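You operate a simulated robot arm through the tools that you are given. There is no shell and no other tool. Be economical: measure what you need, move in short steps, check, and stop when the job is done.

The job below is to be done with a simulated robot arm. You get a single attempt, and the scene is never put back.

Task
Wind the reel's cable out and open the socket cover.
Fine: free the reel lock first, lock it again after; pull the strip lamp on.

Only the result counts: the job must be done as asked and must still hold three seconds after the hand-in. Knocking over, shifting, dropping, spilling or breaking anything else fails it. Lids that push on must go on centred and level and be pressed home; caps that screw on are set level and turned clockwise until they are tight.

Robot
A 7-joint arm with a two-finger parallel gripper, fixed in place. Base frame: the origin is at the foot of the arm, x ahead of it, y to its left, z up. Readings come in mm, degrees, newtons and seconds.
With the tool pointing down near the work surface it reaches from about 100 to 880 mm from the base axis. Its first joint turns from -115.0 to 115.0 degrees. Payload 3.91 kg.
The TCP is the grasp point between the finger pads, 30 mm short of the fingertips. In the tool frame z runs along the fingers and y along their closing line. The gripper opens to 110 mm. The fingers are 20 mm wide and 10 mm thick; the gripper's body (48 by 112 mm) begins 55 mm behind the TCP.
Orientation is told as [roll, pitch, yaw] about the base's x, y, z axes, in that order, counted from this pose: with the fingers straight down and closing along the base's y, the tool's x points along the base's -x, its y along +y and its z along -z.

Tools
- The arm moves only by the tool arm_command. Its argument "motion" is one flat list of numbers, 7 for each row, row after row: the shift along the tool's x, y, z in mm, then the turn, a rotation vector about the tool's x, y, z in degrees, then the gripper command, from -1 (shut) to 1 (fully open), values between in proportion. In form: [dx, dy, dz, wx, wy, wz, hand, dx, dy, dz, wx, wy, wz, hand, ...]. A call has 1 to 10 rows; each row is the pose to reach, as a shift and turn from the pose commanded when the call began, along the tool's axes at that moment. A row lasts 0.2 s, in which the tool goes at most 50 mm and 8.6 degrees; a call with a longer step from one row to the next is refused whole, and so is a gripper value outside its range. Where a pose cannot be reached the arm comes as near as it can. A force on the tool above 60 N (or 10 N above the force at the start of the call, whichever is more), or a blocked arm, ends the call early, and 0.2 s more pass. Each finger travels about 153 mm/s and halts on what it meets, pressing with about 42 N; the grip force reading is that of the motor and also rises with nothing between the fingers. The clock runs only during rows and for 0.2 s after the last one: add rows that repeat a pose to give the fingers time. It gives the time, the measured TCP pose, the force on the tool (base axes), the opening and the grip force at its end, in the units of the frame above (readings bear some noise).
- Cameras (640 x 400 px; columns grow to the right, rows downward): "scene" is fixed at [58.3, 490.4, 1774.3]; the picture's right is [-0.39, -0.92, 0.00], its down [-0.75, 0.32, -0.58] and it looks along [0.54, -0.23, -0.81] (base axes); focal length 245 px, centre (320, 200). "wrist" rides on the gripper at [-36, 0, -57] in the tool frame; the picture's right is [0.00, -1.00, 0.00], its down [0.97, 0.00, -0.24] and it looks along [0.24, 0.00, 0.97] (tool axes); focal length 218 px, centre (320, 200). There is no depth. A picture from a camera that has moved, and an enlarged one, comes with that camera's place and axes in the base frame and with its lens. The place of the scene camera against the robot may be out by one fixed shift of up to 18 mm in any direction.
- get_image(camera): a new picture of that camera. It takes no simulated time.
- raise_lower(by): slides the trunk up (or, below 0, down) by that many mm; the arm rides with it, the base frame stays. It gives what a move gives, with no picture.
- inspect(camera, box): a new picture of the part [left, top, right, bottom] of that camera's present view, enlarged. It takes no simulated time.
- hand_in(): hands the job in; it is judged then, once.

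Work in short steps. Places have to be worked out from the pictures, the camera data and where the tool is seen: move nearer, look again, correct. Check each grasp and each placing, and mend what went wrong. You have 120 turns and 64 pictures in all, those below and enlarged ones among them. Open the gripper and draw the arm clear of the work before you hand the job in, unless the task says otherwise; then end with one line.

The tools are called after ">>>" by a JSON object that holds its "method" and its "body". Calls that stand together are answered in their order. arm_command: Moves the arm, as the interface text tells. Its arguments: {"type":"object","properties":{"motion":{"type":"array","items":{"type":"number"}}},"required":["motion"]} The other tools are called the same way: raise_lower (by) slides the trunk up or down; get_image (camera) takes a picture; inspect (camera, box) takes an enlarged picture of a part of a camera's view; hand_in () hands the job in.

At the start:

```text
time_s: 0.0
ee_pos: [370.4, 259.4, 1499.4]
tool_rot: [-0.1, 0.1, 0.1]
force: [-0.5, -0.6, 0.2]
gripper_width: 110.2
grip_force: 0.1
trunk travel left (down, up): [-925.0, 65.0]
```

scene: 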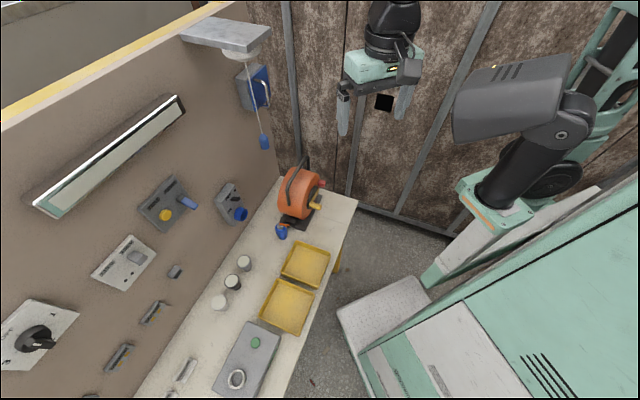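
wrist: 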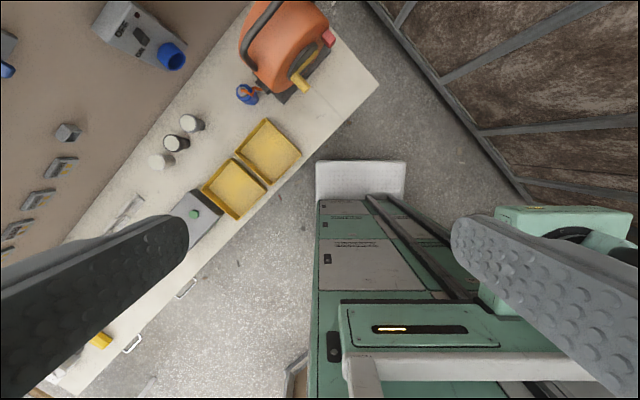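

The pictures show a wall board with a lamp, pull cord, socket, and an orange reel on the bench. I'll enlarge the reel, and the wall area with the cord and socket.

>>> {"method": "inspect", "body": {"camera": "scene", "box": [250, 140, 360, 250]}}

>>> {"method": "inspect", "body": {"camera": "scene", "box": [130, 10, 290, 240]}}

>>> {"method": "inspect", "body": {"camera": "wrist", "box": [200, 0, 360, 120]}}

```text
3.64 times, centred on (305, 195) of scene
camera zoom: at [58.3, 490.4, 1774.3], right [-0.39, -0.92, 0.0], down [-0.75, 0.32, -0.58], along [0.54, -0.23, -0.81], focal length 892 px, centre (374, 218)
```

zoom: 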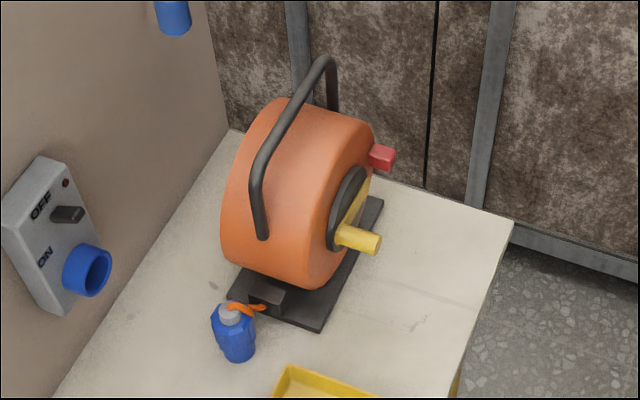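

```text
1.74 times, centred on (210, 125) of scene
camera zoom: at [58.3, 490.4, 1774.3], right [-0.39, -0.92, 0.0], down [-0.75, 0.32, -0.58], along [0.54, -0.23, -0.81], focal length 427 px, centre (511, 330)
```

zoom: 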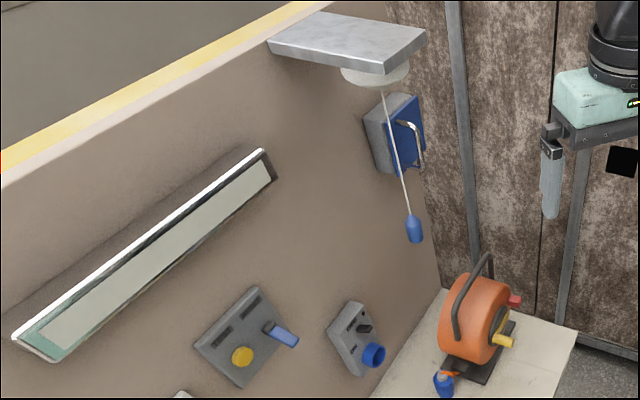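

```text
3.33 times, centred on (280, 60) of wrist
camera zoom: at [406.2, 258.9, 1555.2], right [0.0, -1.0, 0.0], down [-0.97, 0.0, 0.24], along [-0.24, 0.0, -0.97], focal length 728 px, centre (453, 667)
```

zoom: 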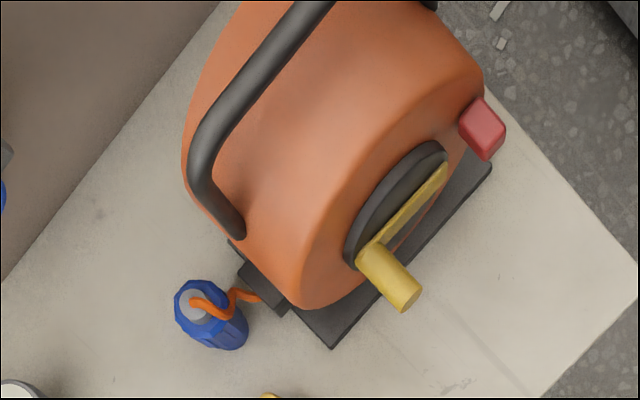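

Triangulating, the wall board is the plane x+y≈1223 (45° to the base), the red lock knob is near (623,241,1035) and the crank tip near (538,293,1003). I'll yaw the tool 45° to face the wall.

>>> {"method": "arm_command", "body": {"motion": [0, 0, 0, 0, 0, -8, 0, 0, 0, 0, 0, 0, -16, 0, 0, 0, 0, 0, 0, -24, 0, 0, 0, 0, 0, 0, -32, 0, 0, 0, 0, 0, 0, -40, 0, 0, 0, 0, 0, 0, -45, 0]}}

```text
time_s: 1.4
ee_pos: [371.1, 259.9, 1499.5]
tool_rot: [-0.1, 0.0, 45.2]
force: [-0.1, -0.1, -0.5]
gripper_width: 55.2
grip_force: 0.1
trunk travel left (down, up): [-925.0, 65.0]
```

Yaw is fine. Now I'll pitch the tool up toward the wall.

>>> {"method": "arm_command", "body": {"motion": [0, 0, 0, 0, -8, 0, 0, 0, 0, 0, 0, -16, 0, 0, 0, 0, 0, 0, -24, 0, 0, 0, 0, 0, 0, -32, 0, 0, 0, 0, 0, 0, -40, 0, 0, 0, 0, 0, 0, -48, 0, 0, 0, 0, 0, 0, -56, 0, 0, 0, 0, 0, 0, -64, 0, 0, 0, 0, 0, 0, -72, 0, 0, 0, 0, 0, 0, -80, 0, 0]}}

>>> {"method": "get_image", "body": {"camera": "wrist"}}

```text
time_s: 3.6
ee_pos: [369.3, 259.4, 1498.5]
tool_rot: [0.0, -80.1, 45.1]
force: [-0.9, -0.5, -0.4]
gripper_width: 55.0
grip_force: 0.1
trunk travel left (down, up): [-925.0, 65.0]
```

```text
58 pictures are left
camera wrist: at [334.7, 223.4, 1543.6], right [0.71, -0.71, 0.0], down [-0.29, -0.29, -0.91], along [0.65, 0.65, -0.4], focal length 218 px, centre (320, 200)
```

wrist: 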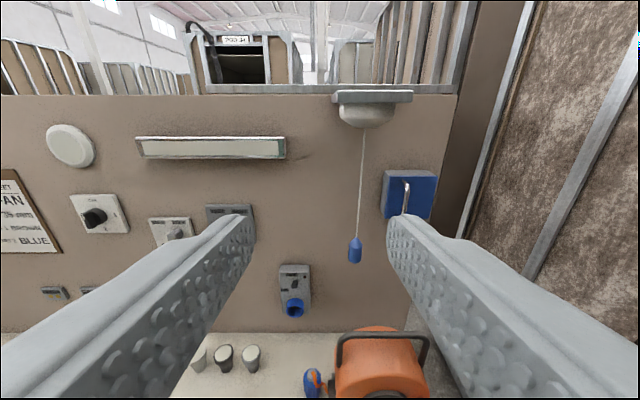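

Great view; there's a notice at left that may say something useful. I'll enlarge it and the right-hand part.

>>> {"method": "inspect", "body": {"camera": "wrist", "box": [0, 160, 130, 260]}}

>>> {"method": "inspect", "body": {"camera": "wrist", "box": [260, 80, 460, 400]}}

```text
4.00 times, centred on (65, 210) of wrist
camera zoom: at [334.7, 223.4, 1543.6], right [0.71, -0.71, 0.0], down [-0.29, -0.29, -0.91], along [0.65, 0.65, -0.4], focal length 873 px, centre (1340, 160)
```

zoom: 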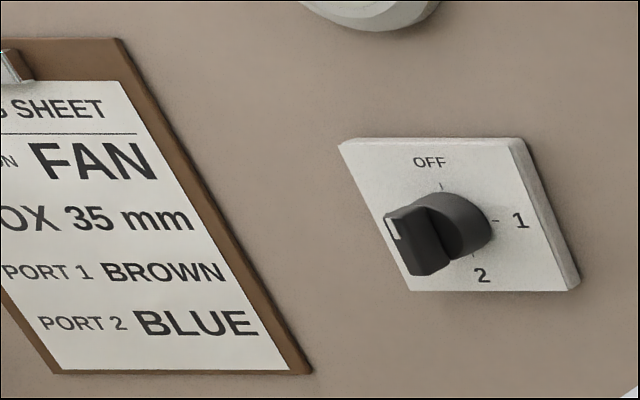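

```text
1.25 times, centred on (360, 240) of wrist
camera zoom: at [334.7, 223.4, 1543.6], right [0.71, -0.71, 0.0], down [-0.29, -0.29, -0.91], along [0.65, 0.65, -0.4], focal length 273 px, centre (270, 150)
```

zoom: 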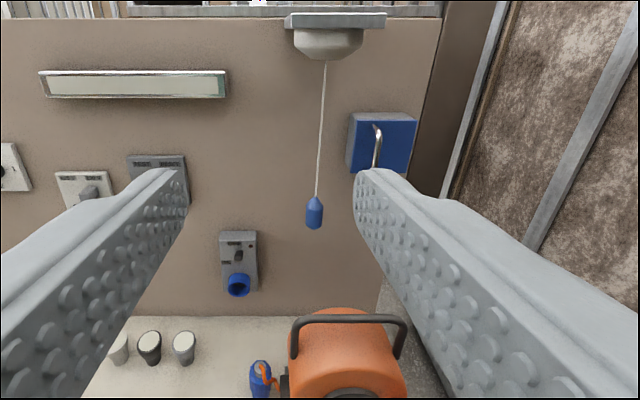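

The job sheet isn't relevant to this job. The blue box with a loop handle at about (763,387,1376) is the likely socket cover, and the cord end is near (629,422,1291). I'll level the tool and open it before moving closer.

>>> {"method": "arm_command", "body": {"motion": [0, 0, 0, 0, -5, 0, 1, 0, 0, 0, 0, -10, 0, 1, 0, 0, 0, 0, -10, 0, 1]}}

```text
time_s: 4.4
ee_pos: [370.5, 262.4, 1501.8]
tool_rot: [-0.9, -90.0, 45.8]
force: [0.3, 0.1, -0.7]
gripper_width: 110.1
grip_force: 0.0
out of reach, approached as far as the arm can: row 2, 3
trunk travel left (down, up): [-925.0, 65.0]
```

Slight reach limit at this height; I'll move down and to the right, toward the box, staying clear of it.

>>> {"method": "arm_command", "body": {"motion": [25, -30, 10, 0, 0, 0, 1, 50, -60, 20, 0, 0, 0, 1, 75, -90, 30, 0, 0, 0, 1, 100, -120, 40, 0, 0, 0, 1, 120, -150, 50, 0, 0, 0, 1, 120, -170, 60, 0, 0, 0, 1]}}

>>> {"method": "get_image", "body": {"camera": "wrist"}}

```text
time_s: 5.8
ee_pos: [515.7, 255.2, 1413.5]
tool_rot: [-60.6, -89.7, 105.9]
force: [-1.0, 0.4, 0.7]
gripper_width: 109.8
grip_force: 0.1
out of reach, approached as far as the arm can: row 1, 2, 3, 4, 5, 6
trunk travel left (down, up): [-925.0, 65.0]
```

```text
55 pictures are left
camera wrist: at [474.2, 214.2, 1450.4], right [0.71, -0.7, 0.0], down [-0.17, -0.17, -0.97], along [0.68, 0.69, -0.24], focal length 218 px, centre (320, 200)
```

wrist: 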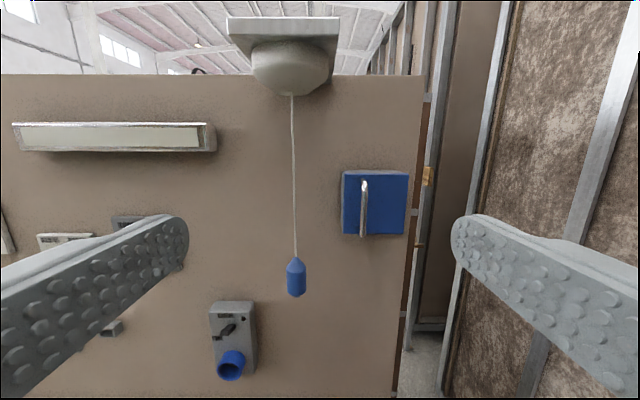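

The box now shows a blue flap with a vertical bar handle on its left half. I'll enlarge that and the lock-socket.

>>> {"method": "inspect", "body": {"camera": "wrist", "box": [325, 155, 425, 250]}}

>>> {"method": "inspect", "body": {"camera": "wrist", "box": [190, 240, 320, 390]}}

```text
4.21 times, centred on (375, 202) of wrist
camera zoom: at [474.2, 214.2, 1450.4], right [0.71, -0.7, 0.0], down [-0.17, -0.17, -0.97], along [0.68, 0.69, -0.24], focal length 919 px, centre (88, 190)
```

zoom: 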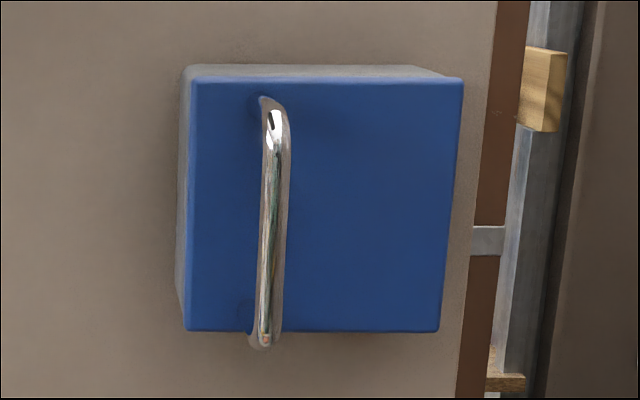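

```text
2.67 times, centred on (255, 315) of wrist
camera zoom: at [474.2, 214.2, 1450.4], right [0.71, -0.7, 0.0], down [-0.17, -0.17, -0.97], along [0.68, 0.69, -0.24], focal length 582 px, centre (493, -107)
```

zoom: 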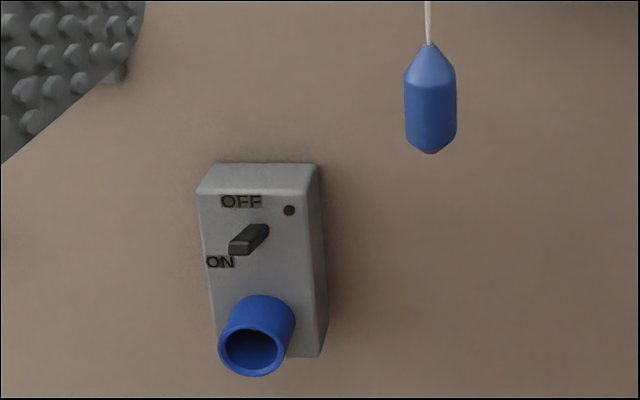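

The cover is a flap with the hinge on its right and the handle at about (726,383,1366). The cord pendant is near (636,428,1275). I'll make a small forward move to see how the commanded pose relates to the measured one.

>>> {"method": "arm_command", "body": {"motion": [10, 0, 40, 0, 0, 0, 1, 20, 0, 80, 0, 0, 0, 1, 20, 0, 80, 0, 0, 0, 1]}}

```text
time_s: 6.6
ee_pos: [555.5, 286.4, 1425.5]
tool_rot: [-55.4, -89.9, 100.3]
force: [-1.1, 0.1, 0.4]
gripper_width: 110.4
grip_force: 0.0
out of reach, approached as far as the arm can: row 1, 2, 3
trunk travel left (down, up): [-925.0, 65.0]
```

The arm seems limited in going lower with the trunk this high. I'll lower the trunk 150 mm, which puts the TCP at pendant height with nothing in the way.

>>> {"method": "raise_lower", "body": {"by": -150}}

>>> {"method": "arm_command", "body": {"motion": [0, 0, 0, 0, 0, 0, 0.5]}}

>>> {"method": "get_image", "body": {"camera": "wrist"}}

```text
time_s: 8.3
ee_pos: [559.5, 288.4, 1275.5]
tool_rot: [1.7, -89.8, 43.3]
force: [-1.0, -0.9, 0.8]
gripper_width: 110.2
grip_force: 0.1
trunk travel left (down, up): [-775.0, 215.0]
```

```text
time_s: 8.8
ee_pos: [559.7, 288.1, 1274.7]
tool_rot: [1.8, -89.9, 43.1]
force: [0.0, 0.2, 0.1]
gripper_width: 82.6
grip_force: 0.0
trunk travel left (down, up): [-775.0, 215.0]
```

```text
52 pictures are left
camera wrist: at [519.2, 246.5, 1310.2], right [0.71, -0.71, 0.0], down [-0.17, -0.17, -0.97], along [0.69, 0.69, -0.24], focal length 218 px, centre (320, 200)
```

wrist: 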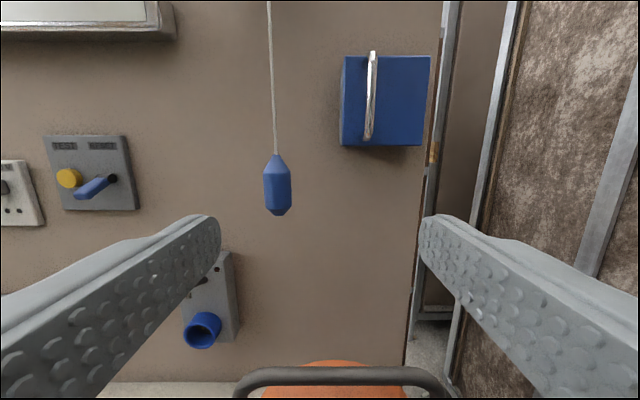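

The pendant sits at u≈752 (distance from base toward the wall), v≈-151, z≈1271. I'll align sideways, then go forward 110 and look before closing.

>>> {"method": "arm_command", "body": {"motion": [2, 21, 0, 0, 0, 0, 0.5, 4, 41, 0, 0, 0, 0, 0.5, 5, 41, 40, 0, 0, 0, 0.5, 5, 41, 80, 0, 0, 0, 0.5, 5, 41, 100, 0, 0, 0, 0.5]}}

>>> {"method": "get_image", "body": {"camera": "wrist"}}

```text
time_s: 9.9
ee_pos: [599.5, 387.7, 1268.7]
tool_rot: [10.6, -89.8, 34.4]
force: [-0.3, -1.5, 0.8]
gripper_width: 82.2
grip_force: 0.0
trunk travel left (down, up): [-775.0, 215.0]
```

```text
51 pictures are left
camera wrist: at [559.4, 346.8, 1305.0], right [0.71, -0.71, 0.0], down [-0.17, -0.17, -0.97], along [0.69, 0.69, -0.24], focal length 218 px, centre (320, 200)
```

wrist: 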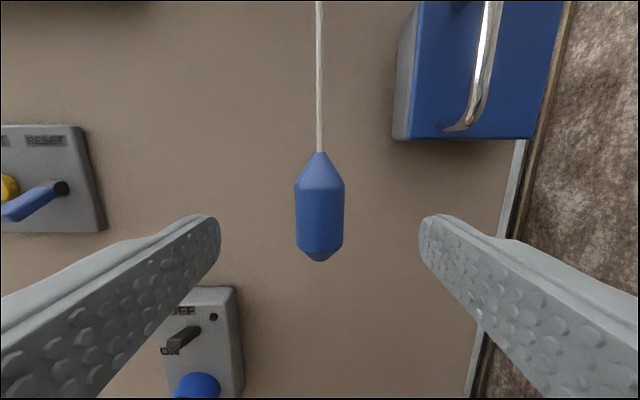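

Pendant is centred between the fingers. Advancing 50 mm and closing on it.

>>> {"method": "arm_command", "body": {"motion": [0, 0, 25, 0, 0, 0, 0.5, 0, 0, 52, 0, 0, 0, 0.5, 0, 0, 52, 0, 0, 0, -0.2, 0, 0, 52, 0, 0, 0, -1, 0, 0, 52, 0, 0, 0, -1]}}

>>> {"method": "get_image", "body": {"camera": "wrist"}}

```text
time_s: 11.2
ee_pos: [637.5, 426.3, 1268.8]
tool_rot: [3.5, -89.9, 41.5]
force: [0.1, 4.5, 0.2]
gripper_width: 26.5
grip_force: 45.2
trunk travel left (down, up): [-775.0, 215.0]
```

```text
50 pictures are left
camera wrist: at [597.1, 384.8, 1304.9], right [0.71, -0.71, 0.0], down [-0.17, -0.17, -0.97], along [0.69, 0.69, -0.24], focal length 218 px, centre (320, 200)
```

wrist: 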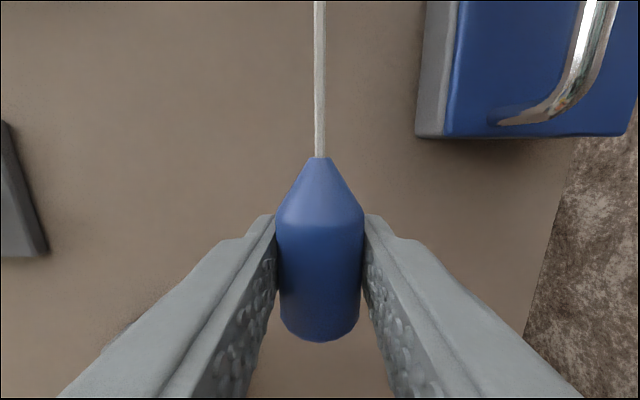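

The pendant is held (26.5 mm). Pulling down in small steps and watching the force.

>>> {"method": "arm_command", "body": {"motion": [5, 0, 0, 0, 0, 0, -1, 10, 0, 0, 0, 0, 0, -1, 15, 0, 0, 0, 0, 0, -1, 20, 0, 0, 0, 0, 0, -1]}}

>>> {"method": "get_image", "body": {"camera": "scene"}}

```text
time_s: 12.2
ee_pos: [637.7, 425.2, 1264.9]
tool_rot: [0.7, -89.8, 44.1]
force: [2.6, 9.1, 2.7]
gripper_width: 26.5
grip_force: 45.2
out of reach, approached as far as the arm can: row 2, 3, 4
trunk travel left (down, up): [-775.0, 215.0]
```

```text
49 pictures are left
```

scene: 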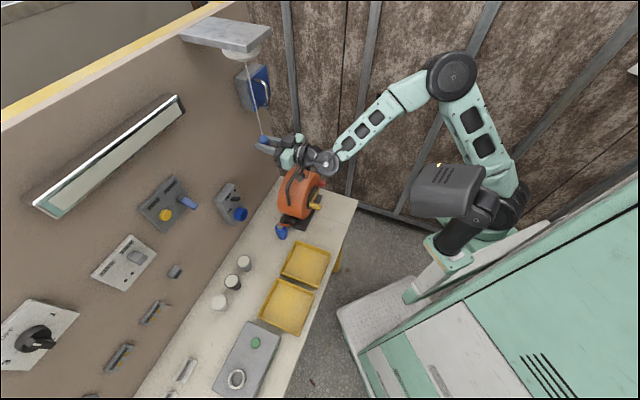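

The arm can't reach lower in this posture, so I'll pull using the trunk.

>>> {"method": "raise_lower", "body": {"by": -15}}

>>> {"method": "inspect", "body": {"camera": "scene", "box": [0, 20, 320, 240]}}

```text
time_s: 12.8
ee_pos: [637.1, 425.5, 1255.6]
tool_rot: [-173.1, -89.6, -142.1]
force: [4.8, 10.4, 31.1]
gripper_width: 26.2
grip_force: 45.3
trunk travel left (down, up): [-760.0, 230.0]
```

```text
1.82 times, centred on (160, 130) of scene
camera zoom: at [58.3, 490.4, 1774.3], right [-0.39, -0.92, 0.0], down [-0.75, 0.32, -0.58], along [0.54, -0.23, -0.81], focal length 446 px, centre (611, 327)
```

zoom: 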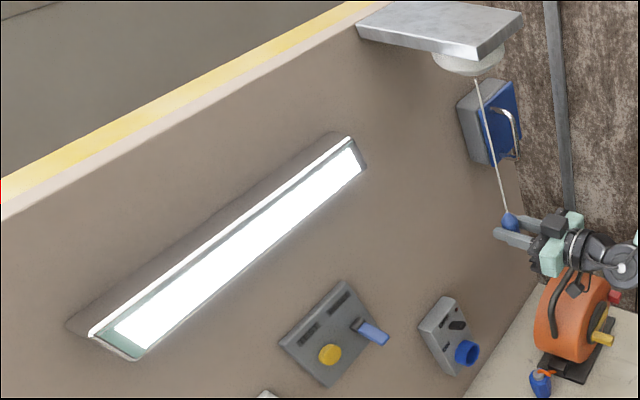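

The lamp is lit. I'll ease the trunk back up to slacken the cord, then open the hand.

>>> {"method": "raise_lower", "body": {"by": 15}}

>>> {"method": "arm_command", "body": {"motion": [0, 0, 0, 0, 0, 0, -0.5, 0, 0, 0, 0, 0, 0, 0.2, 0, 0, 0, 0, 0, 0, 0.4, 0, 0, -40, 0, 0, 0, 0.4, 0, 0, -80, 0, 0, 0, 0.4, 0, 0, -110, 0, 0, 0, 0.4]}}

>>> {"method": "get_image", "body": {"camera": "scene"}}

```text
time_s: 13.4
ee_pos: [637.3, 425.2, 1261.0]
tool_rot: [1.6, -89.2, 43.3]
force: [0.0, 7.6, 2.3]
gripper_width: 26.2
grip_force: 45.7
trunk travel left (down, up): [-775.0, 215.0]
```

```text
time_s: 14.8
ee_pos: [559.6, 346.3, 1262.9]
tool_rot: [-1.2, -89.7, 46.0]
force: [0.9, 0.1, -0.2]
gripper_width: 77.3
grip_force: 0.0
trunk travel left (down, up): [-775.0, 215.0]
```

```text
47 pictures are left
```

scene: 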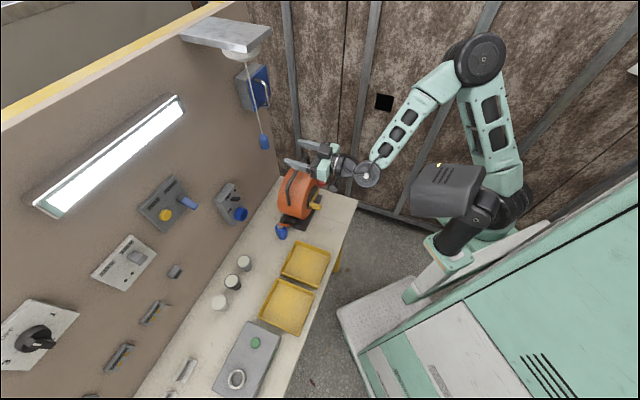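

The lamp stays on. Next is the cover handle at about u 782, v -244, z 1358: I'll shift right and raise the trunk.

>>> {"method": "arm_command", "body": {"motion": [0, -30, 0, 0, 0, 0, 0.2, 0, -60, 0, 0, 0, 0, 0.0, 0, -93, 0, 0, 0, 0, 0.0]}}

>>> {"method": "raise_lower", "body": {"by": 97}}

>>> {"method": "get_image", "body": {"camera": "wrist"}}

```text
time_s: 15.6
ee_pos: [593.2, 314.6, 1265.8]
tool_rot: [-7.5, -86.9, 53.2]
force: [-0.4, 0.4, 0.6]
gripper_width: 54.4
grip_force: 0.1
out of reach, approached as far as the arm can: row 1, 2, 3
trunk travel left (down, up): [-775.0, 215.0]
```

```text
time_s: 16.9
ee_pos: [596.2, 312.0, 1360.8]
tool_rot: [-5.0, -86.7, 50.5]
force: [0.0, 0.2, -0.2]
gripper_width: 55.0
grip_force: 0.0
trunk travel left (down, up): [-872.0, 118.0]
```

```text
46 pictures are left
camera wrist: at [557.6, 272.1, 1399.5], right [0.71, -0.7, 0.01], down [-0.2, -0.21, -0.96], along [0.67, 0.68, -0.29], focal length 218 px, centre (320, 200)
```

wrist: 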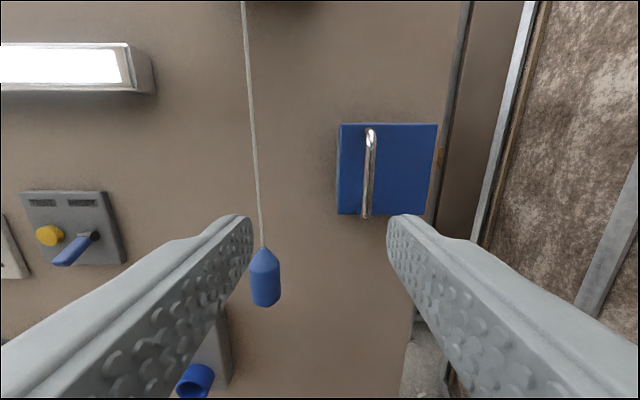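

The sideways move fell short (v≈-201). The arm works better when high relative to the trunk, so I'll drop the trunk 120 and raise the arm by the same amount.

>>> {"method": "raise_lower", "body": {"by": -120}}

>>> {"method": "arm_command", "body": {"motion": [-30, 0, 0, 0, 0, 0, 0, -60, -10, 0, 0, 0, 0, 0, -90, -25, 0, 0, 0, 0, 0, -117, -43, 0, 0, 0, 0, 0, -117, -43, 0, 0, -3, 0, 0]}}

```text
time_s: 18.4
ee_pos: [595.6, 311.4, 1241.0]
tool_rot: [-5.0, -86.7, 50.6]
force: [-0.4, 0.0, 0.1]
gripper_width: 54.8
grip_force: 0.0
trunk travel left (down, up): [-752.0, 238.0]
```

```text
time_s: 19.6
ee_pos: [631.6, 287.4, 1358.0]
tool_rot: [-52.3, -89.7, 97.8]
force: [-0.7, -0.5, -0.9]
gripper_width: 55.0
grip_force: 0.0
trunk travel left (down, up): [-752.0, 238.0]
```

Now u≈650, v≈-243, z≈1358, with no reach trouble. Checking the view before approaching.

>>> {"method": "get_image", "body": {"camera": "wrist"}}

```text
45 pictures are left
camera wrist: at [590.9, 246.1, 1394.3], right [0.71, -0.7, 0.01], down [-0.17, -0.18, -0.97], along [0.68, 0.69, -0.24], focal length 218 px, centre (320, 200)
```

wrist: 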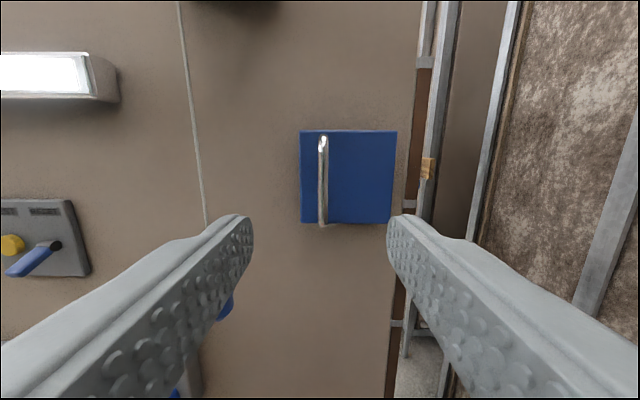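

The handle is centred between the fingers. Advancing 90 mm, then another look.

>>> {"method": "arm_command", "body": {"motion": [-3, -2, 45, 0, 0, 0, 0, -6, -2, 90, 0, 0, 0, 0, -6, -2, 90, 0, 0, 0, 0]}}

>>> {"method": "get_image", "body": {"camera": "wrist"}}

>>> {"method": "inspect", "body": {"camera": "scene", "box": [220, 40, 340, 180]}}

```text
time_s: 20.4
ee_pos: [694.3, 350.3, 1365.4]
tool_rot: [-50.9, -89.5, 96.4]
force: [-0.6, -0.4, 0.4]
gripper_width: 55.1
grip_force: 0.1
trunk travel left (down, up): [-752.0, 238.0]
```

```text
44 pictures are left
camera wrist: at [653.5, 308.7, 1400.4], right [0.71, -0.7, 0.01], down [-0.17, -0.18, -0.97], along [0.68, 0.69, -0.24], focal length 218 px, centre (320, 200)
```

wrist: 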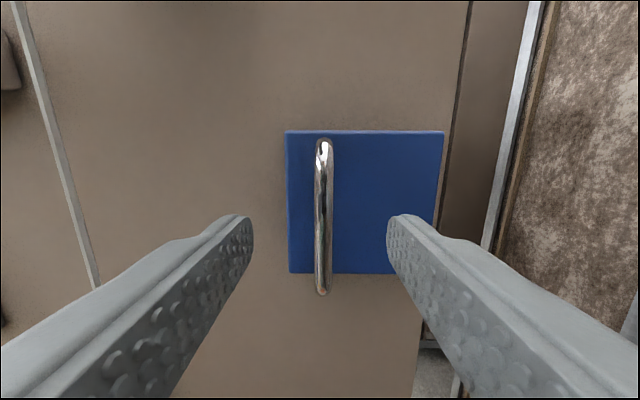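

```text
2.86 times, centred on (280, 110) of scene
camera zoom: at [58.3, 490.4, 1774.3], right [-0.39, -0.92, 0.0], down [-0.75, 0.32, -0.58], along [0.54, -0.23, -0.81], focal length 701 px, centre (434, 457)
```

zoom: 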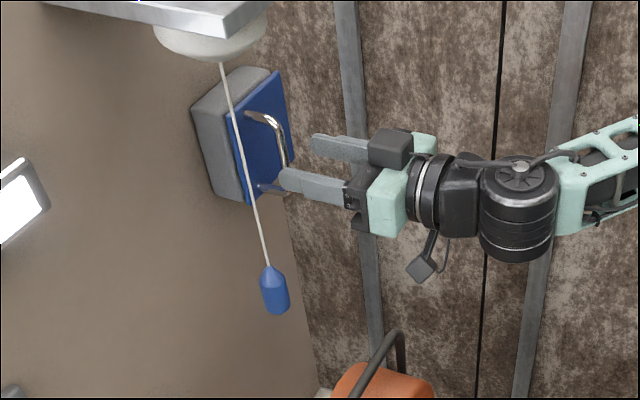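

The flap face is at u≈811 and the handle at ≈778. Advancing 27 mm (tips at about 796) and closing.

>>> {"method": "arm_command", "body": {"motion": [0, -1, 14, 0, 0, 0, 0, 0, -1, 27, 0, 0, 0, 0, 0, -1, 27, 0, 0, 0, -0.5, 0, -1, 27, 0, 0, 0, -1, 0, -1, 27, 0, 0, 0, -1]}}

>>> {"method": "get_image", "body": {"camera": "wrist"}}

```text
time_s: 21.6
ee_pos: [715.1, 368.8, 1364.4]
tool_rot: [-47.6, -89.6, 93.1]
force: [3.2, -0.5, 1.3]
gripper_width: 9.1
grip_force: 45.3
trunk travel left (down, up): [-752.0, 238.0]
```

```text
42 pictures are left
camera wrist: at [674.5, 327.4, 1399.8], right [0.71, -0.7, 0.0], down [-0.17, -0.18, -0.97], along [0.68, 0.69, -0.24], focal length 218 px, centre (320, 200)
```

wrist: 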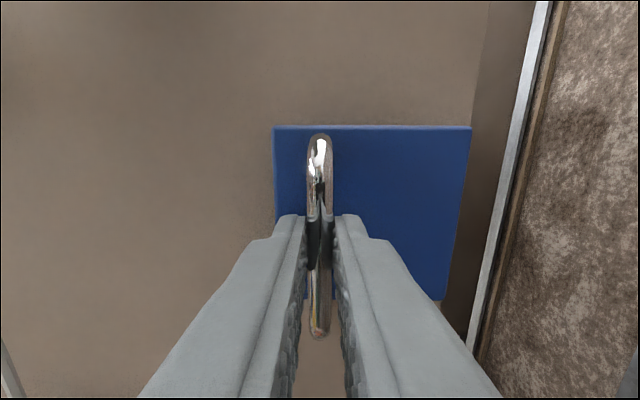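

The handle bar is gripped (9 mm). The hinge looks to be at v≈-318, u≈811, so I'll pull along the arc for the first 30°.

>>> {"method": "arm_command", "body": {"motion": [0, -3, -6, 0, 0, 0, -1, 0, -7, -12, 0, 0, 0, -1, 0, -11, -17.5, 0, 0, 0, -1, 0, -15.7, -23, 0, 0, 0, -1, 0, -20.8, -27.6, 0, 0, 0, -1, 0, -26.3, -32, 0, 0, 0, -1]}}

>>> {"method": "get_image", "body": {"camera": "wrist"}}

```text
time_s: 23.0
ee_pos: [711.7, 327.1, 1364.3]
tool_rot: [-51.3, -89.6, 96.8]
force: [8.3, 2.3, 8.9]
gripper_width: 9.2
grip_force: 44.7
trunk travel left (down, up): [-752.0, 238.0]
```

```text
41 pictures are left
camera wrist: at [671.8, 285.5, 1399.7], right [0.71, -0.7, 0.0], down [-0.17, -0.18, -0.97], along [0.68, 0.69, -0.24], focal length 218 px, centre (320, 200)
```

wrist: 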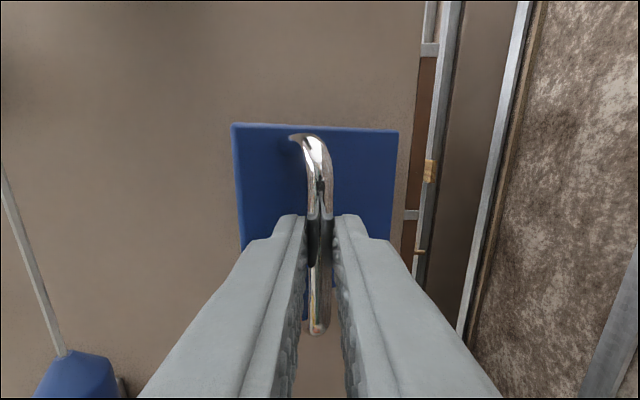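

The flap is swinging open with little force. Continuing the arc.

>>> {"method": "arm_command", "body": {"motion": [0, -6, -4, 0, 0, 0, -1, 0, -12, -7, 0, 0, 0, -1, 0, -18.5, -10, 0, 0, 0, -1, 0, -25, -12, 0, 0, 0, -1, 0, -32, -13.5, 0, 0, 0, -1, 0, -38.8, -14.6, 0, 0, 0, -1]}}

>>> {"method": "get_image", "body": {"camera": "wrist"}}

>>> {"method": "inspect", "body": {"camera": "scene", "box": [220, 40, 340, 180]}}

```text
time_s: 24.4
ee_pos: [727.0, 289.7, 1363.1]
tool_rot: [-41.2, -89.6, 86.6]
force: [-4.7, -0.8, 0.6]
gripper_width: 9.1
grip_force: 45.0
trunk travel left (down, up): [-752.0, 238.0]
```

```text
40 pictures are left
camera wrist: at [688.2, 247.6, 1399.7], right [0.71, -0.7, 0.0], down [-0.17, -0.18, -0.97], along [0.68, 0.69, -0.25], focal length 218 px, centre (320, 200)
```

wrist: 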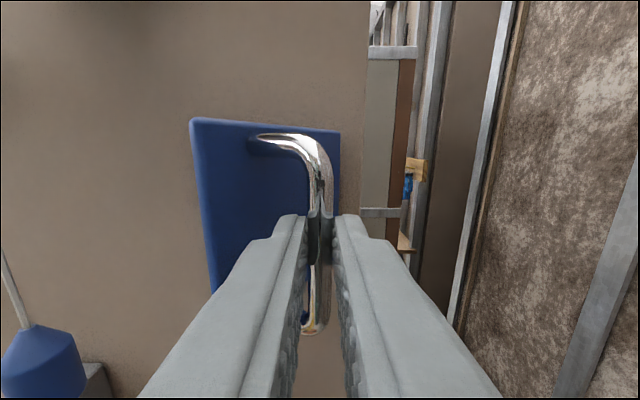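

```text
2.86 times, centred on (280, 110) of scene
camera zoom: at [58.3, 490.4, 1774.3], right [-0.39, -0.92, 0.0], down [-0.75, 0.32, -0.58], along [0.54, -0.23, -0.81], focal length 701 px, centre (434, 457)
```

zoom: 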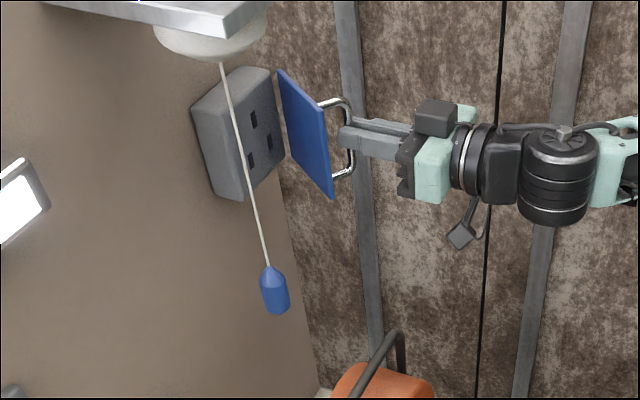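

It's a socket indeed, and the cover is about 55° open. Continuing the arc toward 100°.

>>> {"method": "arm_command", "body": {"motion": [0, -7, 0, 0, 0, 0, -1, 0, -14, 0, 0, 0, 0, -1, 0, -20.5, 1, 0, 0, 0, -1, 0, -27.3, 2, 0, 0, 0, -1, 0, -34, 4, 0, 0, 0, -1, 0, -40.4, 6.6, 0, 0, 0, -1, 0, -46.5, 10, 0, 0, 0, -1, 0, -52.9, 13.5, 0, 0, 0, -1]}}

>>> {"method": "inspect", "body": {"camera": "scene", "box": [220, 40, 340, 180]}}

```text
time_s: 26.2
ee_pos: [777.4, 260.5, 1364.1]
tool_rot: [-44.3, -89.7, 89.7]
force: [-2.3, -3.9, -5.2]
gripper_width: 9.1
grip_force: 45.4
trunk travel left (down, up): [-752.0, 238.0]
```

```text
2.86 times, centred on (280, 110) of scene
camera zoom: at [58.3, 490.4, 1774.3], right [-0.39, -0.92, 0.0], down [-0.75, 0.32, -0.58], along [0.54, -0.23, -0.81], focal length 701 px, centre (434, 457)
```

zoom: 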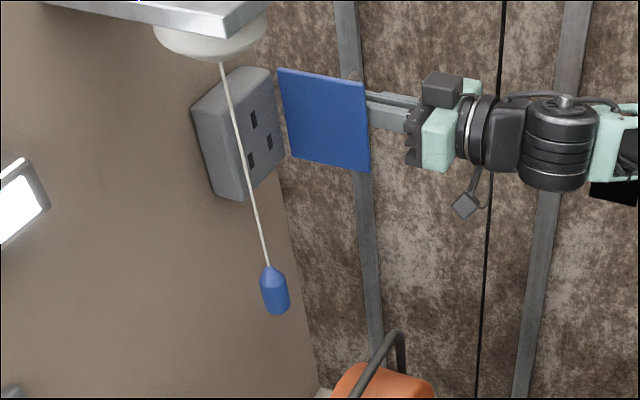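

About 95–100° open with low force. I'll push on another 20° to find its stop.

>>> {"method": "arm_command", "body": {"motion": [0, -5.5, 4.3, 0, 0, 0, -1, 0, -10.7, 9, 0, 0, 0, -1, 0, -15.5, 14, 0, 0, 0, -1, 0, -19.8, 19, 0, 0, 0, -1]}}

>>> {"method": "inspect", "body": {"camera": "scene", "box": [220, 40, 340, 180]}}

```text
time_s: 27.2
ee_pos: [801.2, 261.9, 1364.7]
tool_rot: [-62.0, -89.5, 107.7]
force: [-27.9, -21.8, -11.6]
gripper_width: 9.6
grip_force: 45.3
trunk travel left (down, up): [-752.0, 238.0]
```

```text
2.86 times, centred on (280, 110) of scene
camera zoom: at [58.3, 490.4, 1774.3], right [-0.39, -0.92, 0.0], down [-0.75, 0.32, -0.58], along [0.54, -0.23, -0.81], focal length 701 px, centre (434, 457)
```

zoom: 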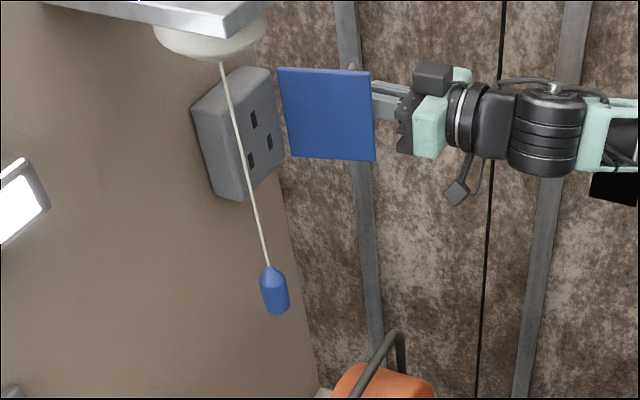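

The flap is at its stop (force rose). I'll relax the push, open slightly, and draw straight back.

>>> {"method": "arm_command", "body": {"motion": [0, 4, -4, 0, 0, 0, -1, 0, 4, -4, 0, 0, 0, -0.7, 0, 2, -4, 0, 0, 0, -0.55, 0, 2, -4, 0, 0, 0, -0.55, 0, 1, -35, 0, 0, 0, -0.55, 0, 0, -70, 0, 0, 0, -0.55, 0, 0, -110, 0, 0, 0, -0.55]}}

>>> {"method": "get_image", "body": {"camera": "scene"}}

```text
time_s: 28.8
ee_pos: [728.0, 183.3, 1364.4]
tool_rot: [-45.7, -89.6, 91.2]
force: [0.6, -0.1, -0.6]
gripper_width: 24.8
grip_force: 0.1
trunk travel left (down, up): [-752.0, 238.0]
```

```text
36 pictures are left
```

scene: 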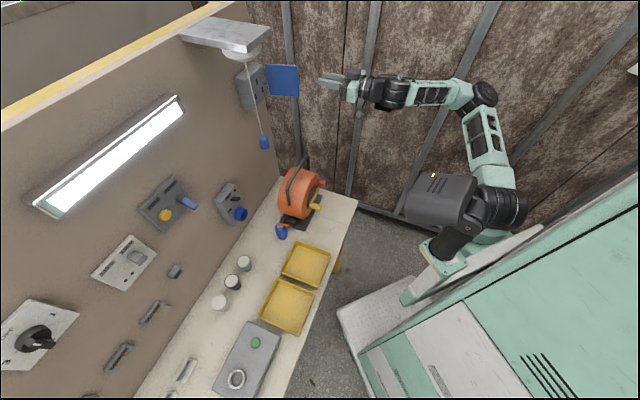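

The cover stays open. For the reel, I'll draw back and left a bit and then lower the trunk.

>>> {"method": "arm_command", "body": {"motion": [0, 20, -40, 0, 0, 0, 0, 0, 40, -80, 0, 0, 0, 0, 0, 70, -110, 0, 0, 0, 0, 0, 100, -140, 0, 0, 0, 0, 0, 130, -160, 0, 0, 0, 0, 0, 160, -180, 0, 0, 0, 0]}}

>>> {"method": "raise_lower", "body": {"by": -280}}

>>> {"method": "get_image", "body": {"camera": "wrist"}}

```text
time_s: 30.2
ee_pos: [495.3, 173.3, 1376.5]
tool_rot: [-43.4, -89.6, 88.8]
force: [0.5, 0.0, -0.1]
gripper_width: 55.0
grip_force: 0.0
out of reach, approached as far as the arm can: row 5, 6
trunk travel left (down, up): [-752.0, 238.0]
```

```text
time_s: 33.0
ee_pos: [493.6, 175.3, 1095.8]
tool_rot: [-42.9, -89.6, 88.2]
force: [0.2, -0.9, -0.6]
gripper_width: 54.9
grip_force: 0.0
trunk travel left (down, up): [-472.0, 518.0]
```

```text
35 pictures are left
camera wrist: at [454.9, 133.7, 1132.5], right [0.71, -0.7, 0.01], down [-0.17, -0.18, -0.97], along [0.68, 0.69, -0.25], focal length 218 px, centre (320, 200)
```

wrist: 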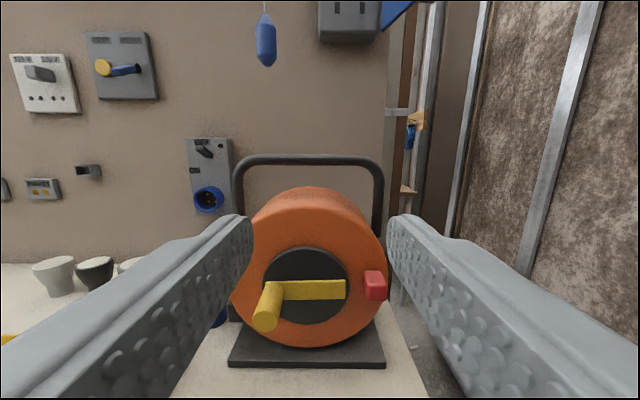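

>>> {"method": "inspect", "body": {"camera": "wrist", "box": [220, 170, 420, 380]}}

```text
1.90 times, centred on (320, 275) of wrist
camera zoom: at [454.9, 133.7, 1132.5], right [0.71, -0.7, 0.01], down [-0.17, -0.18, -0.97], along [0.68, 0.69, -0.25], focal length 416 px, centre (320, 57)
```

zoom: 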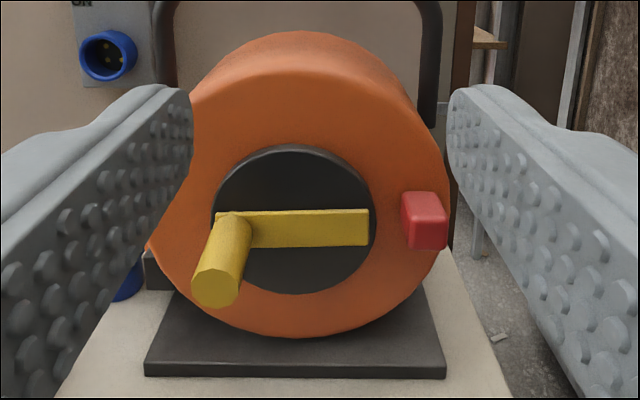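

The crank axis is around v -212, z 985. Its handle is at v -175 with the tip at u≈589, and the red lock is at u≈624, v≈-286, z≈984. I'll move closer to the red lock to see how it works.

>>> {"method": "raise_lower", "body": {"by": -80}}

>>> {"method": "arm_command", "body": {"motion": [0, -20, 0, 0, 0, 0, 0, 0, -40, 0, 0, 0, 0, 0, 0, -60, 20, 0, 0, 0, 0, 0, -60, 60, 0, 0, 0, 0]}}

>>> {"method": "get_image", "body": {"camera": "wrist"}}

```text
time_s: 34.2
ee_pos: [495.3, 175.1, 1016.8]
tool_rot: [-43.0, -89.6, 88.6]
force: [0.3, -0.1, -0.1]
gripper_width: 54.9
grip_force: 0.1
trunk travel left (down, up): [-392.0, 598.0]
```

```text
time_s: 35.2
ee_pos: [578.5, 175.3, 1017.9]
tool_rot: [-43.9, -89.6, 89.3]
force: [-0.6, -0.3, 0.4]
gripper_width: 55.0
grip_force: 0.1
trunk travel left (down, up): [-392.0, 598.0]
```

```text
33 pictures are left
camera wrist: at [538.4, 133.8, 1053.0], right [0.71, -0.7, 0.0], down [-0.17, -0.18, -0.97], along [0.68, 0.69, -0.25], focal length 218 px, centre (320, 200)
```

wrist: 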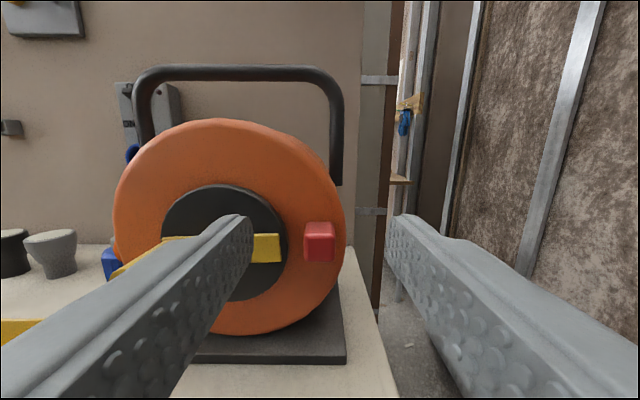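

>>> {"method": "inspect", "body": {"camera": "wrist", "box": [240, 190, 360, 290]}}

```text
4.00 times, centred on (300, 240) of wrist
camera zoom: at [538.4, 133.8, 1053.0], right [0.71, -0.7, 0.0], down [-0.17, -0.18, -0.97], along [0.68, 0.69, -0.25], focal length 873 px, centre (400, 40)
```

zoom: 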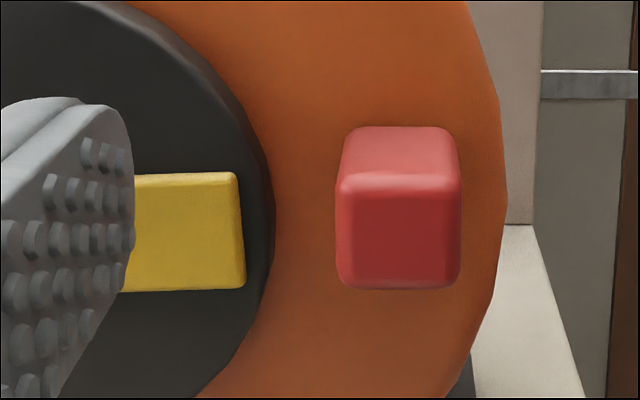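

The lock is a red block about 23×20 mm on the drum face, close to the crank bar end. I'll roll the tool 90° to grip it vertically, so the fingers avoid the crank.

>>> {"method": "arm_command", "body": {"motion": [0, 0, 0, 0, 0, 8.5, 0, 0, 0, 0, 0, 0, 17, 0, 0, 0, 0, 0, 0, 25.5, 0, 0, 0, 0, 0, 0, 34, 0, 0, 0, 0, 0, 0, 42.5, 0, 0, 0, 0, 0, 0, 51, 0, 0, 0, 0, 0, 0, 59.5, 0, 0, 0, 0, 0, 0, 68, 0, 0, 0, 0, 0, 0, 76.5, 0, 0, 0, 0, 0, 0, 85, 0]}}

>>> {"method": "get_image", "body": {"camera": "wrist"}}

```text
time_s: 37.4
ee_pos: [580.1, 175.6, 1016.6]
tool_rot: [89.7, -5.2, -44.5]
force: [0.0, -0.6, -0.3]
gripper_width: 55.0
grip_force: 0.1
trunk travel left (down, up): [-392.0, 598.0]
```

```text
31 pictures are left
camera wrist: at [565.3, 109.3, 1020.0], right [0.06, -0.07, -1.0], down [-0.86, 0.51, -0.09], along [0.51, 0.86, -0.03], focal length 218 px, centre (320, 200)
```

wrist: 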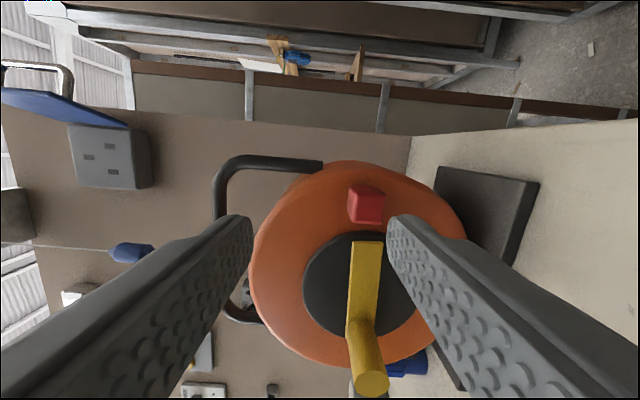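

Image confirms: block front at v≈-282, z≈982. I'll finish the roll, lower 35 mm and advance 45 mm.

>>> {"method": "arm_command", "body": {"motion": [1, -17, 0, 0, 0, 2.5, 0, 3, -35, 0, 0, 0, 5, 0, 3, -35, 25, 0, 0, 5, 0, 3, -35, 45, 0, 0, 5, 0]}}

>>> {"method": "get_image", "body": {"camera": "wrist"}}

```text
time_s: 38.4
ee_pos: [612.1, 207.2, 981.9]
tool_rot: [89.8, -0.3, -44.6]
force: [-0.4, 0.3, -0.7]
gripper_width: 55.1
grip_force: 0.0
trunk travel left (down, up): [-392.0, 598.0]
```

```text
30 pictures are left
camera wrist: at [596.9, 141.0, 980.9], right [0.0, -0.01, -1.0], down [-0.86, 0.51, 0.0], along [0.51, 0.86, -0.01], focal length 218 px, centre (320, 200)
```

wrist: 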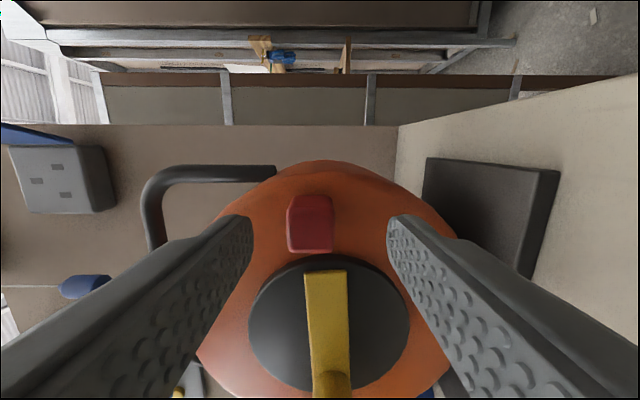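

The block spans u≈624–650. I'll shift 5 mm left and 2 up, advance 33 and close on it.

>>> {"method": "arm_command", "body": {"motion": [5, 2, 10, 0, 0, 0, 0, 5, 2, 33, 0, 0, 0, -0.2, 5, 2, 33, 0, 0, 0, -0.6, 5, 2, 33, 0, 0, 0, -0.8, 5, 2, 33, 0, 0, 0, -0.8]}}

>>> {"method": "get_image", "body": {"camera": "wrist"}}

```text
time_s: 39.6
ee_pos: [630.4, 234.1, 983.4]
tool_rot: [90.0, -0.3, -44.6]
force: [-20.8, -24.4, 10.1]
gripper_width: 22.0
grip_force: 44.9
trunk travel left (down, up): [-392.0, 598.0]
```

```text
29 pictures are left
camera wrist: at [615.1, 166.4, 984.6], right [0.0, 0.0, -1.0], down [-0.86, 0.51, -0.01], along [0.51, 0.86, 0.0], focal length 218 px, centre (320, 200)
```

wrist: 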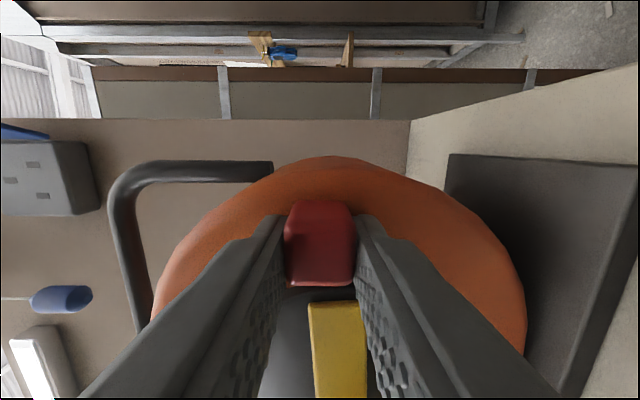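

The block is gripped (22 mm), and the tips touch the drum face with about 32 N of push. I'll ease back gently 3 mm, then 8 mm, and watch the force.

>>> {"method": "arm_command", "body": {"motion": [0, 0, -3, 0, 0, 0, -0.8]}}

>>> {"method": "arm_command", "body": {"motion": [0, 0, -2, 0, 0, 0, -0.8, 0, 0, -4, 0, 0, 0, -0.8]}}

>>> {"method": "get_image", "body": {"camera": "wrist"}}

```text
time_s: 40.0
ee_pos: [628.7, 233.7, 984.5]
tool_rot: [89.9, -0.3, -44.5]
force: [9.2, 6.3, 26.1]
gripper_width: 21.9
grip_force: 45.1
trunk travel left (down, up): [-392.0, 598.0]
```

```text
time_s: 40.6
ee_pos: [625.9, 229.3, 983.8]
tool_rot: [90.0, -0.3, -44.7]
force: [24.1, 28.5, 38.9]
gripper_width: 22.1
grip_force: 45.4
trunk travel left (down, up): [-392.0, 598.0]
```

```text
28 pictures are left
camera wrist: at [611.3, 162.4, 984.1], right [0.0, 0.0, -1.0], down [-0.86, 0.51, -0.01], along [0.51, 0.86, 0.0], focal length 218 px, centre (320, 200)
```

wrist: 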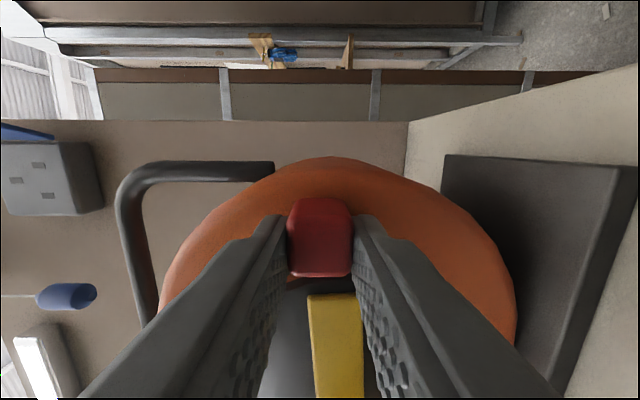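

Pulling only made the grip slip, so the block doesn't come outward. I'll let go, back off, close the fingers and try pressing it in.

>>> {"method": "arm_command", "body": {"motion": [0, 0, -4, 0, 0, 0, -0.4, 0, 0, -4, 0, 0, 0, -0.2, 0, 0, -30, 0, 0, 0, -0.2, 0, 0, -50, 0, 0, 0, -0.6, 0, 0, -50, 0, 0, 0, -1, 0, 0, -50, 0, 0, 0, -1, 0, 0, -50, 0, 0, 0, -1]}}

>>> {"method": "get_image", "body": {"camera": "wrist"}}

```text
time_s: 42.2
ee_pos: [590.8, 194.4, 984.1]
tool_rot: [89.8, -0.3, -44.5]
force: [0.0, -0.8, 0.6]
gripper_width: 0.0
grip_force: 37.4
trunk travel left (down, up): [-392.0, 598.0]
```

```text
27 pictures are left
camera wrist: at [575.6, 127.3, 983.2], right [0.0, -0.01, -1.0], down [-0.86, 0.51, 0.0], along [0.51, 0.86, -0.01], focal length 218 px, centre (320, 200)
```

wrist: 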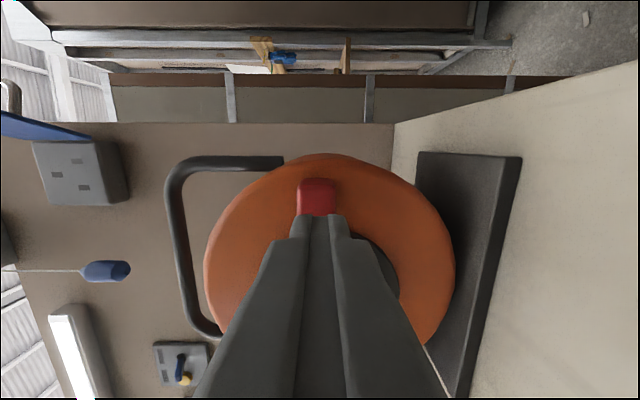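

Fingers are closed and in line with the block, tips about 35 mm short of it. I'll advance slowly to contact.

>>> {"method": "arm_command", "body": {"motion": [0, 0, 15, 0, 0, 0, -1, 0, 0, 28, 0, 0, 0, -1, 0, 0, 32, 0, 0, 0, -1, 0, 0, 36, 0, 0, 0, -1, 0, 0, 39, 0, 0, 0, -1, 0, 0, 42, 0, 0, 0, -1]}}

```text
time_s: 43.0
ee_pos: [608.1, 211.8, 986.7]
tool_rot: [90.5, -0.4, -44.5]
force: [-25.8, -39.0, -1.2]
gripper_width: 0.2
grip_force: 38.1
trunk travel left (down, up): [-392.0, 598.0]
stopped in row 4: the force on the tool passed its limit (the readings are from after the stop); the commanded pose is now the measured one
```

Contact at tip u≈610 with a force stop. Checking whether the block moved.

>>> {"method": "inspect", "body": {"camera": "wrist", "box": [220, 130, 420, 260]}}

```text
3.08 times, centred on (320, 195) of wrist
camera zoom: at [594.0, 145.2, 986.6], right [0.01, 0.0, -1.0], down [-0.86, 0.51, -0.01], along [0.51, 0.86, 0.01], focal length 672 px, centre (320, 215)
```

zoom: 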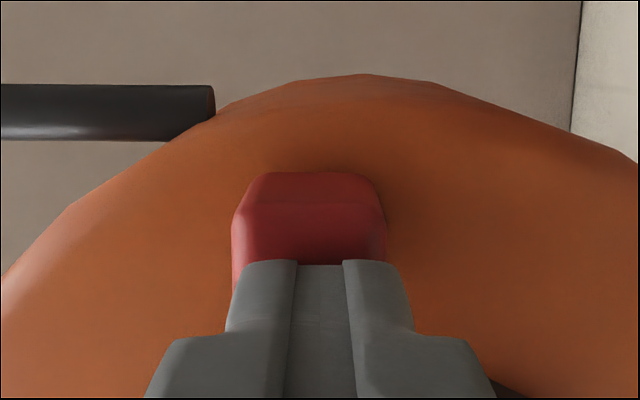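

The block did not press in either, so it probably slides. I'll back off, regrip it vertically, and test sliding gently.

>>> {"method": "arm_command", "body": {"motion": [0, 0, -12, 0, 0, 0, -0.6, 0, -1, -12, 0, 0, 0, -0.2, 0, -2, -12, 0, 0, 0, -0.2, 0, -2, 5, 0, 0, 0, -0.2, 0, -2, 25, 0, 0, 0, -0.2, 0, -2, 25, 0, 0, 0, -0.6, 0, -2, 25, 0, 0, 0, -0.9, 0, -2, 25, 0, 0, 0, -0.9]}}

>>> {"method": "arm_command", "body": {"motion": [0, 2, 0, 0, 0, 0, -0.9, 0, 4, 0, 0, 0, 0, -0.9, 0, 6, 0, 0, 0, 0, -0.9]}}

```text
time_s: 44.9
ee_pos: [626.6, 233.3, 984.5]
tool_rot: [90.4, -0.3, -44.4]
force: [6.5, 4.4, 26.6]
gripper_width: 21.8
grip_force: 44.9
trunk travel left (down, up): [-392.0, 598.0]
```

```text
time_s: 45.6
ee_pos: [628.2, 231.9, 987.2]
tool_rot: [89.9, -0.3, -44.4]
force: [-7.8, -15.3, -1.8]
gripper_width: 21.8
grip_force: 45.7
trunk travel left (down, up): [-392.0, 598.0]
```

Not conclusive yet; I'll move up 6 mm more and look at the force.

>>> {"method": "arm_command", "body": {"motion": [0, 3, 0, 0, 0, 0, -0.9, 0, 6, 0, 0, 0, 0, -0.9, 0, 6, 0, 0, 0, 0, -0.9]}}

>>> {"method": "get_image", "body": {"camera": "wrist"}}

```text
time_s: 46.5
ee_pos: [627.9, 231.9, 993.8]
tool_rot: [90.1, -0.3, -44.4]
force: [-12.0, -20.1, -1.3]
gripper_width: 21.8
grip_force: 45.0
trunk travel left (down, up): [-392.0, 598.0]
```

```text
25 pictures are left
camera wrist: at [613.4, 165.7, 994.1], right [0.01, 0.0, -1.0], down [-0.86, 0.51, -0.01], along [0.51, 0.86, 0.0], focal length 218 px, centre (320, 200)
```

wrist: 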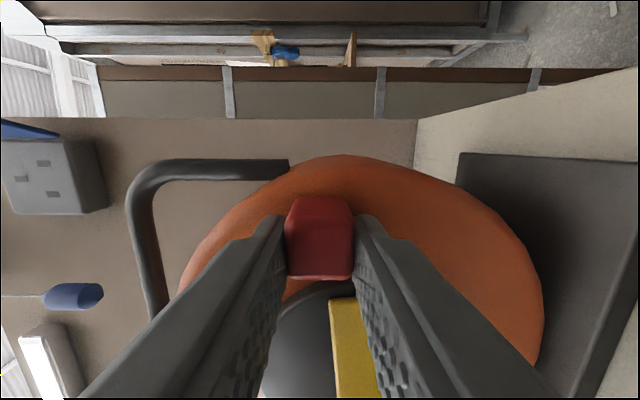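

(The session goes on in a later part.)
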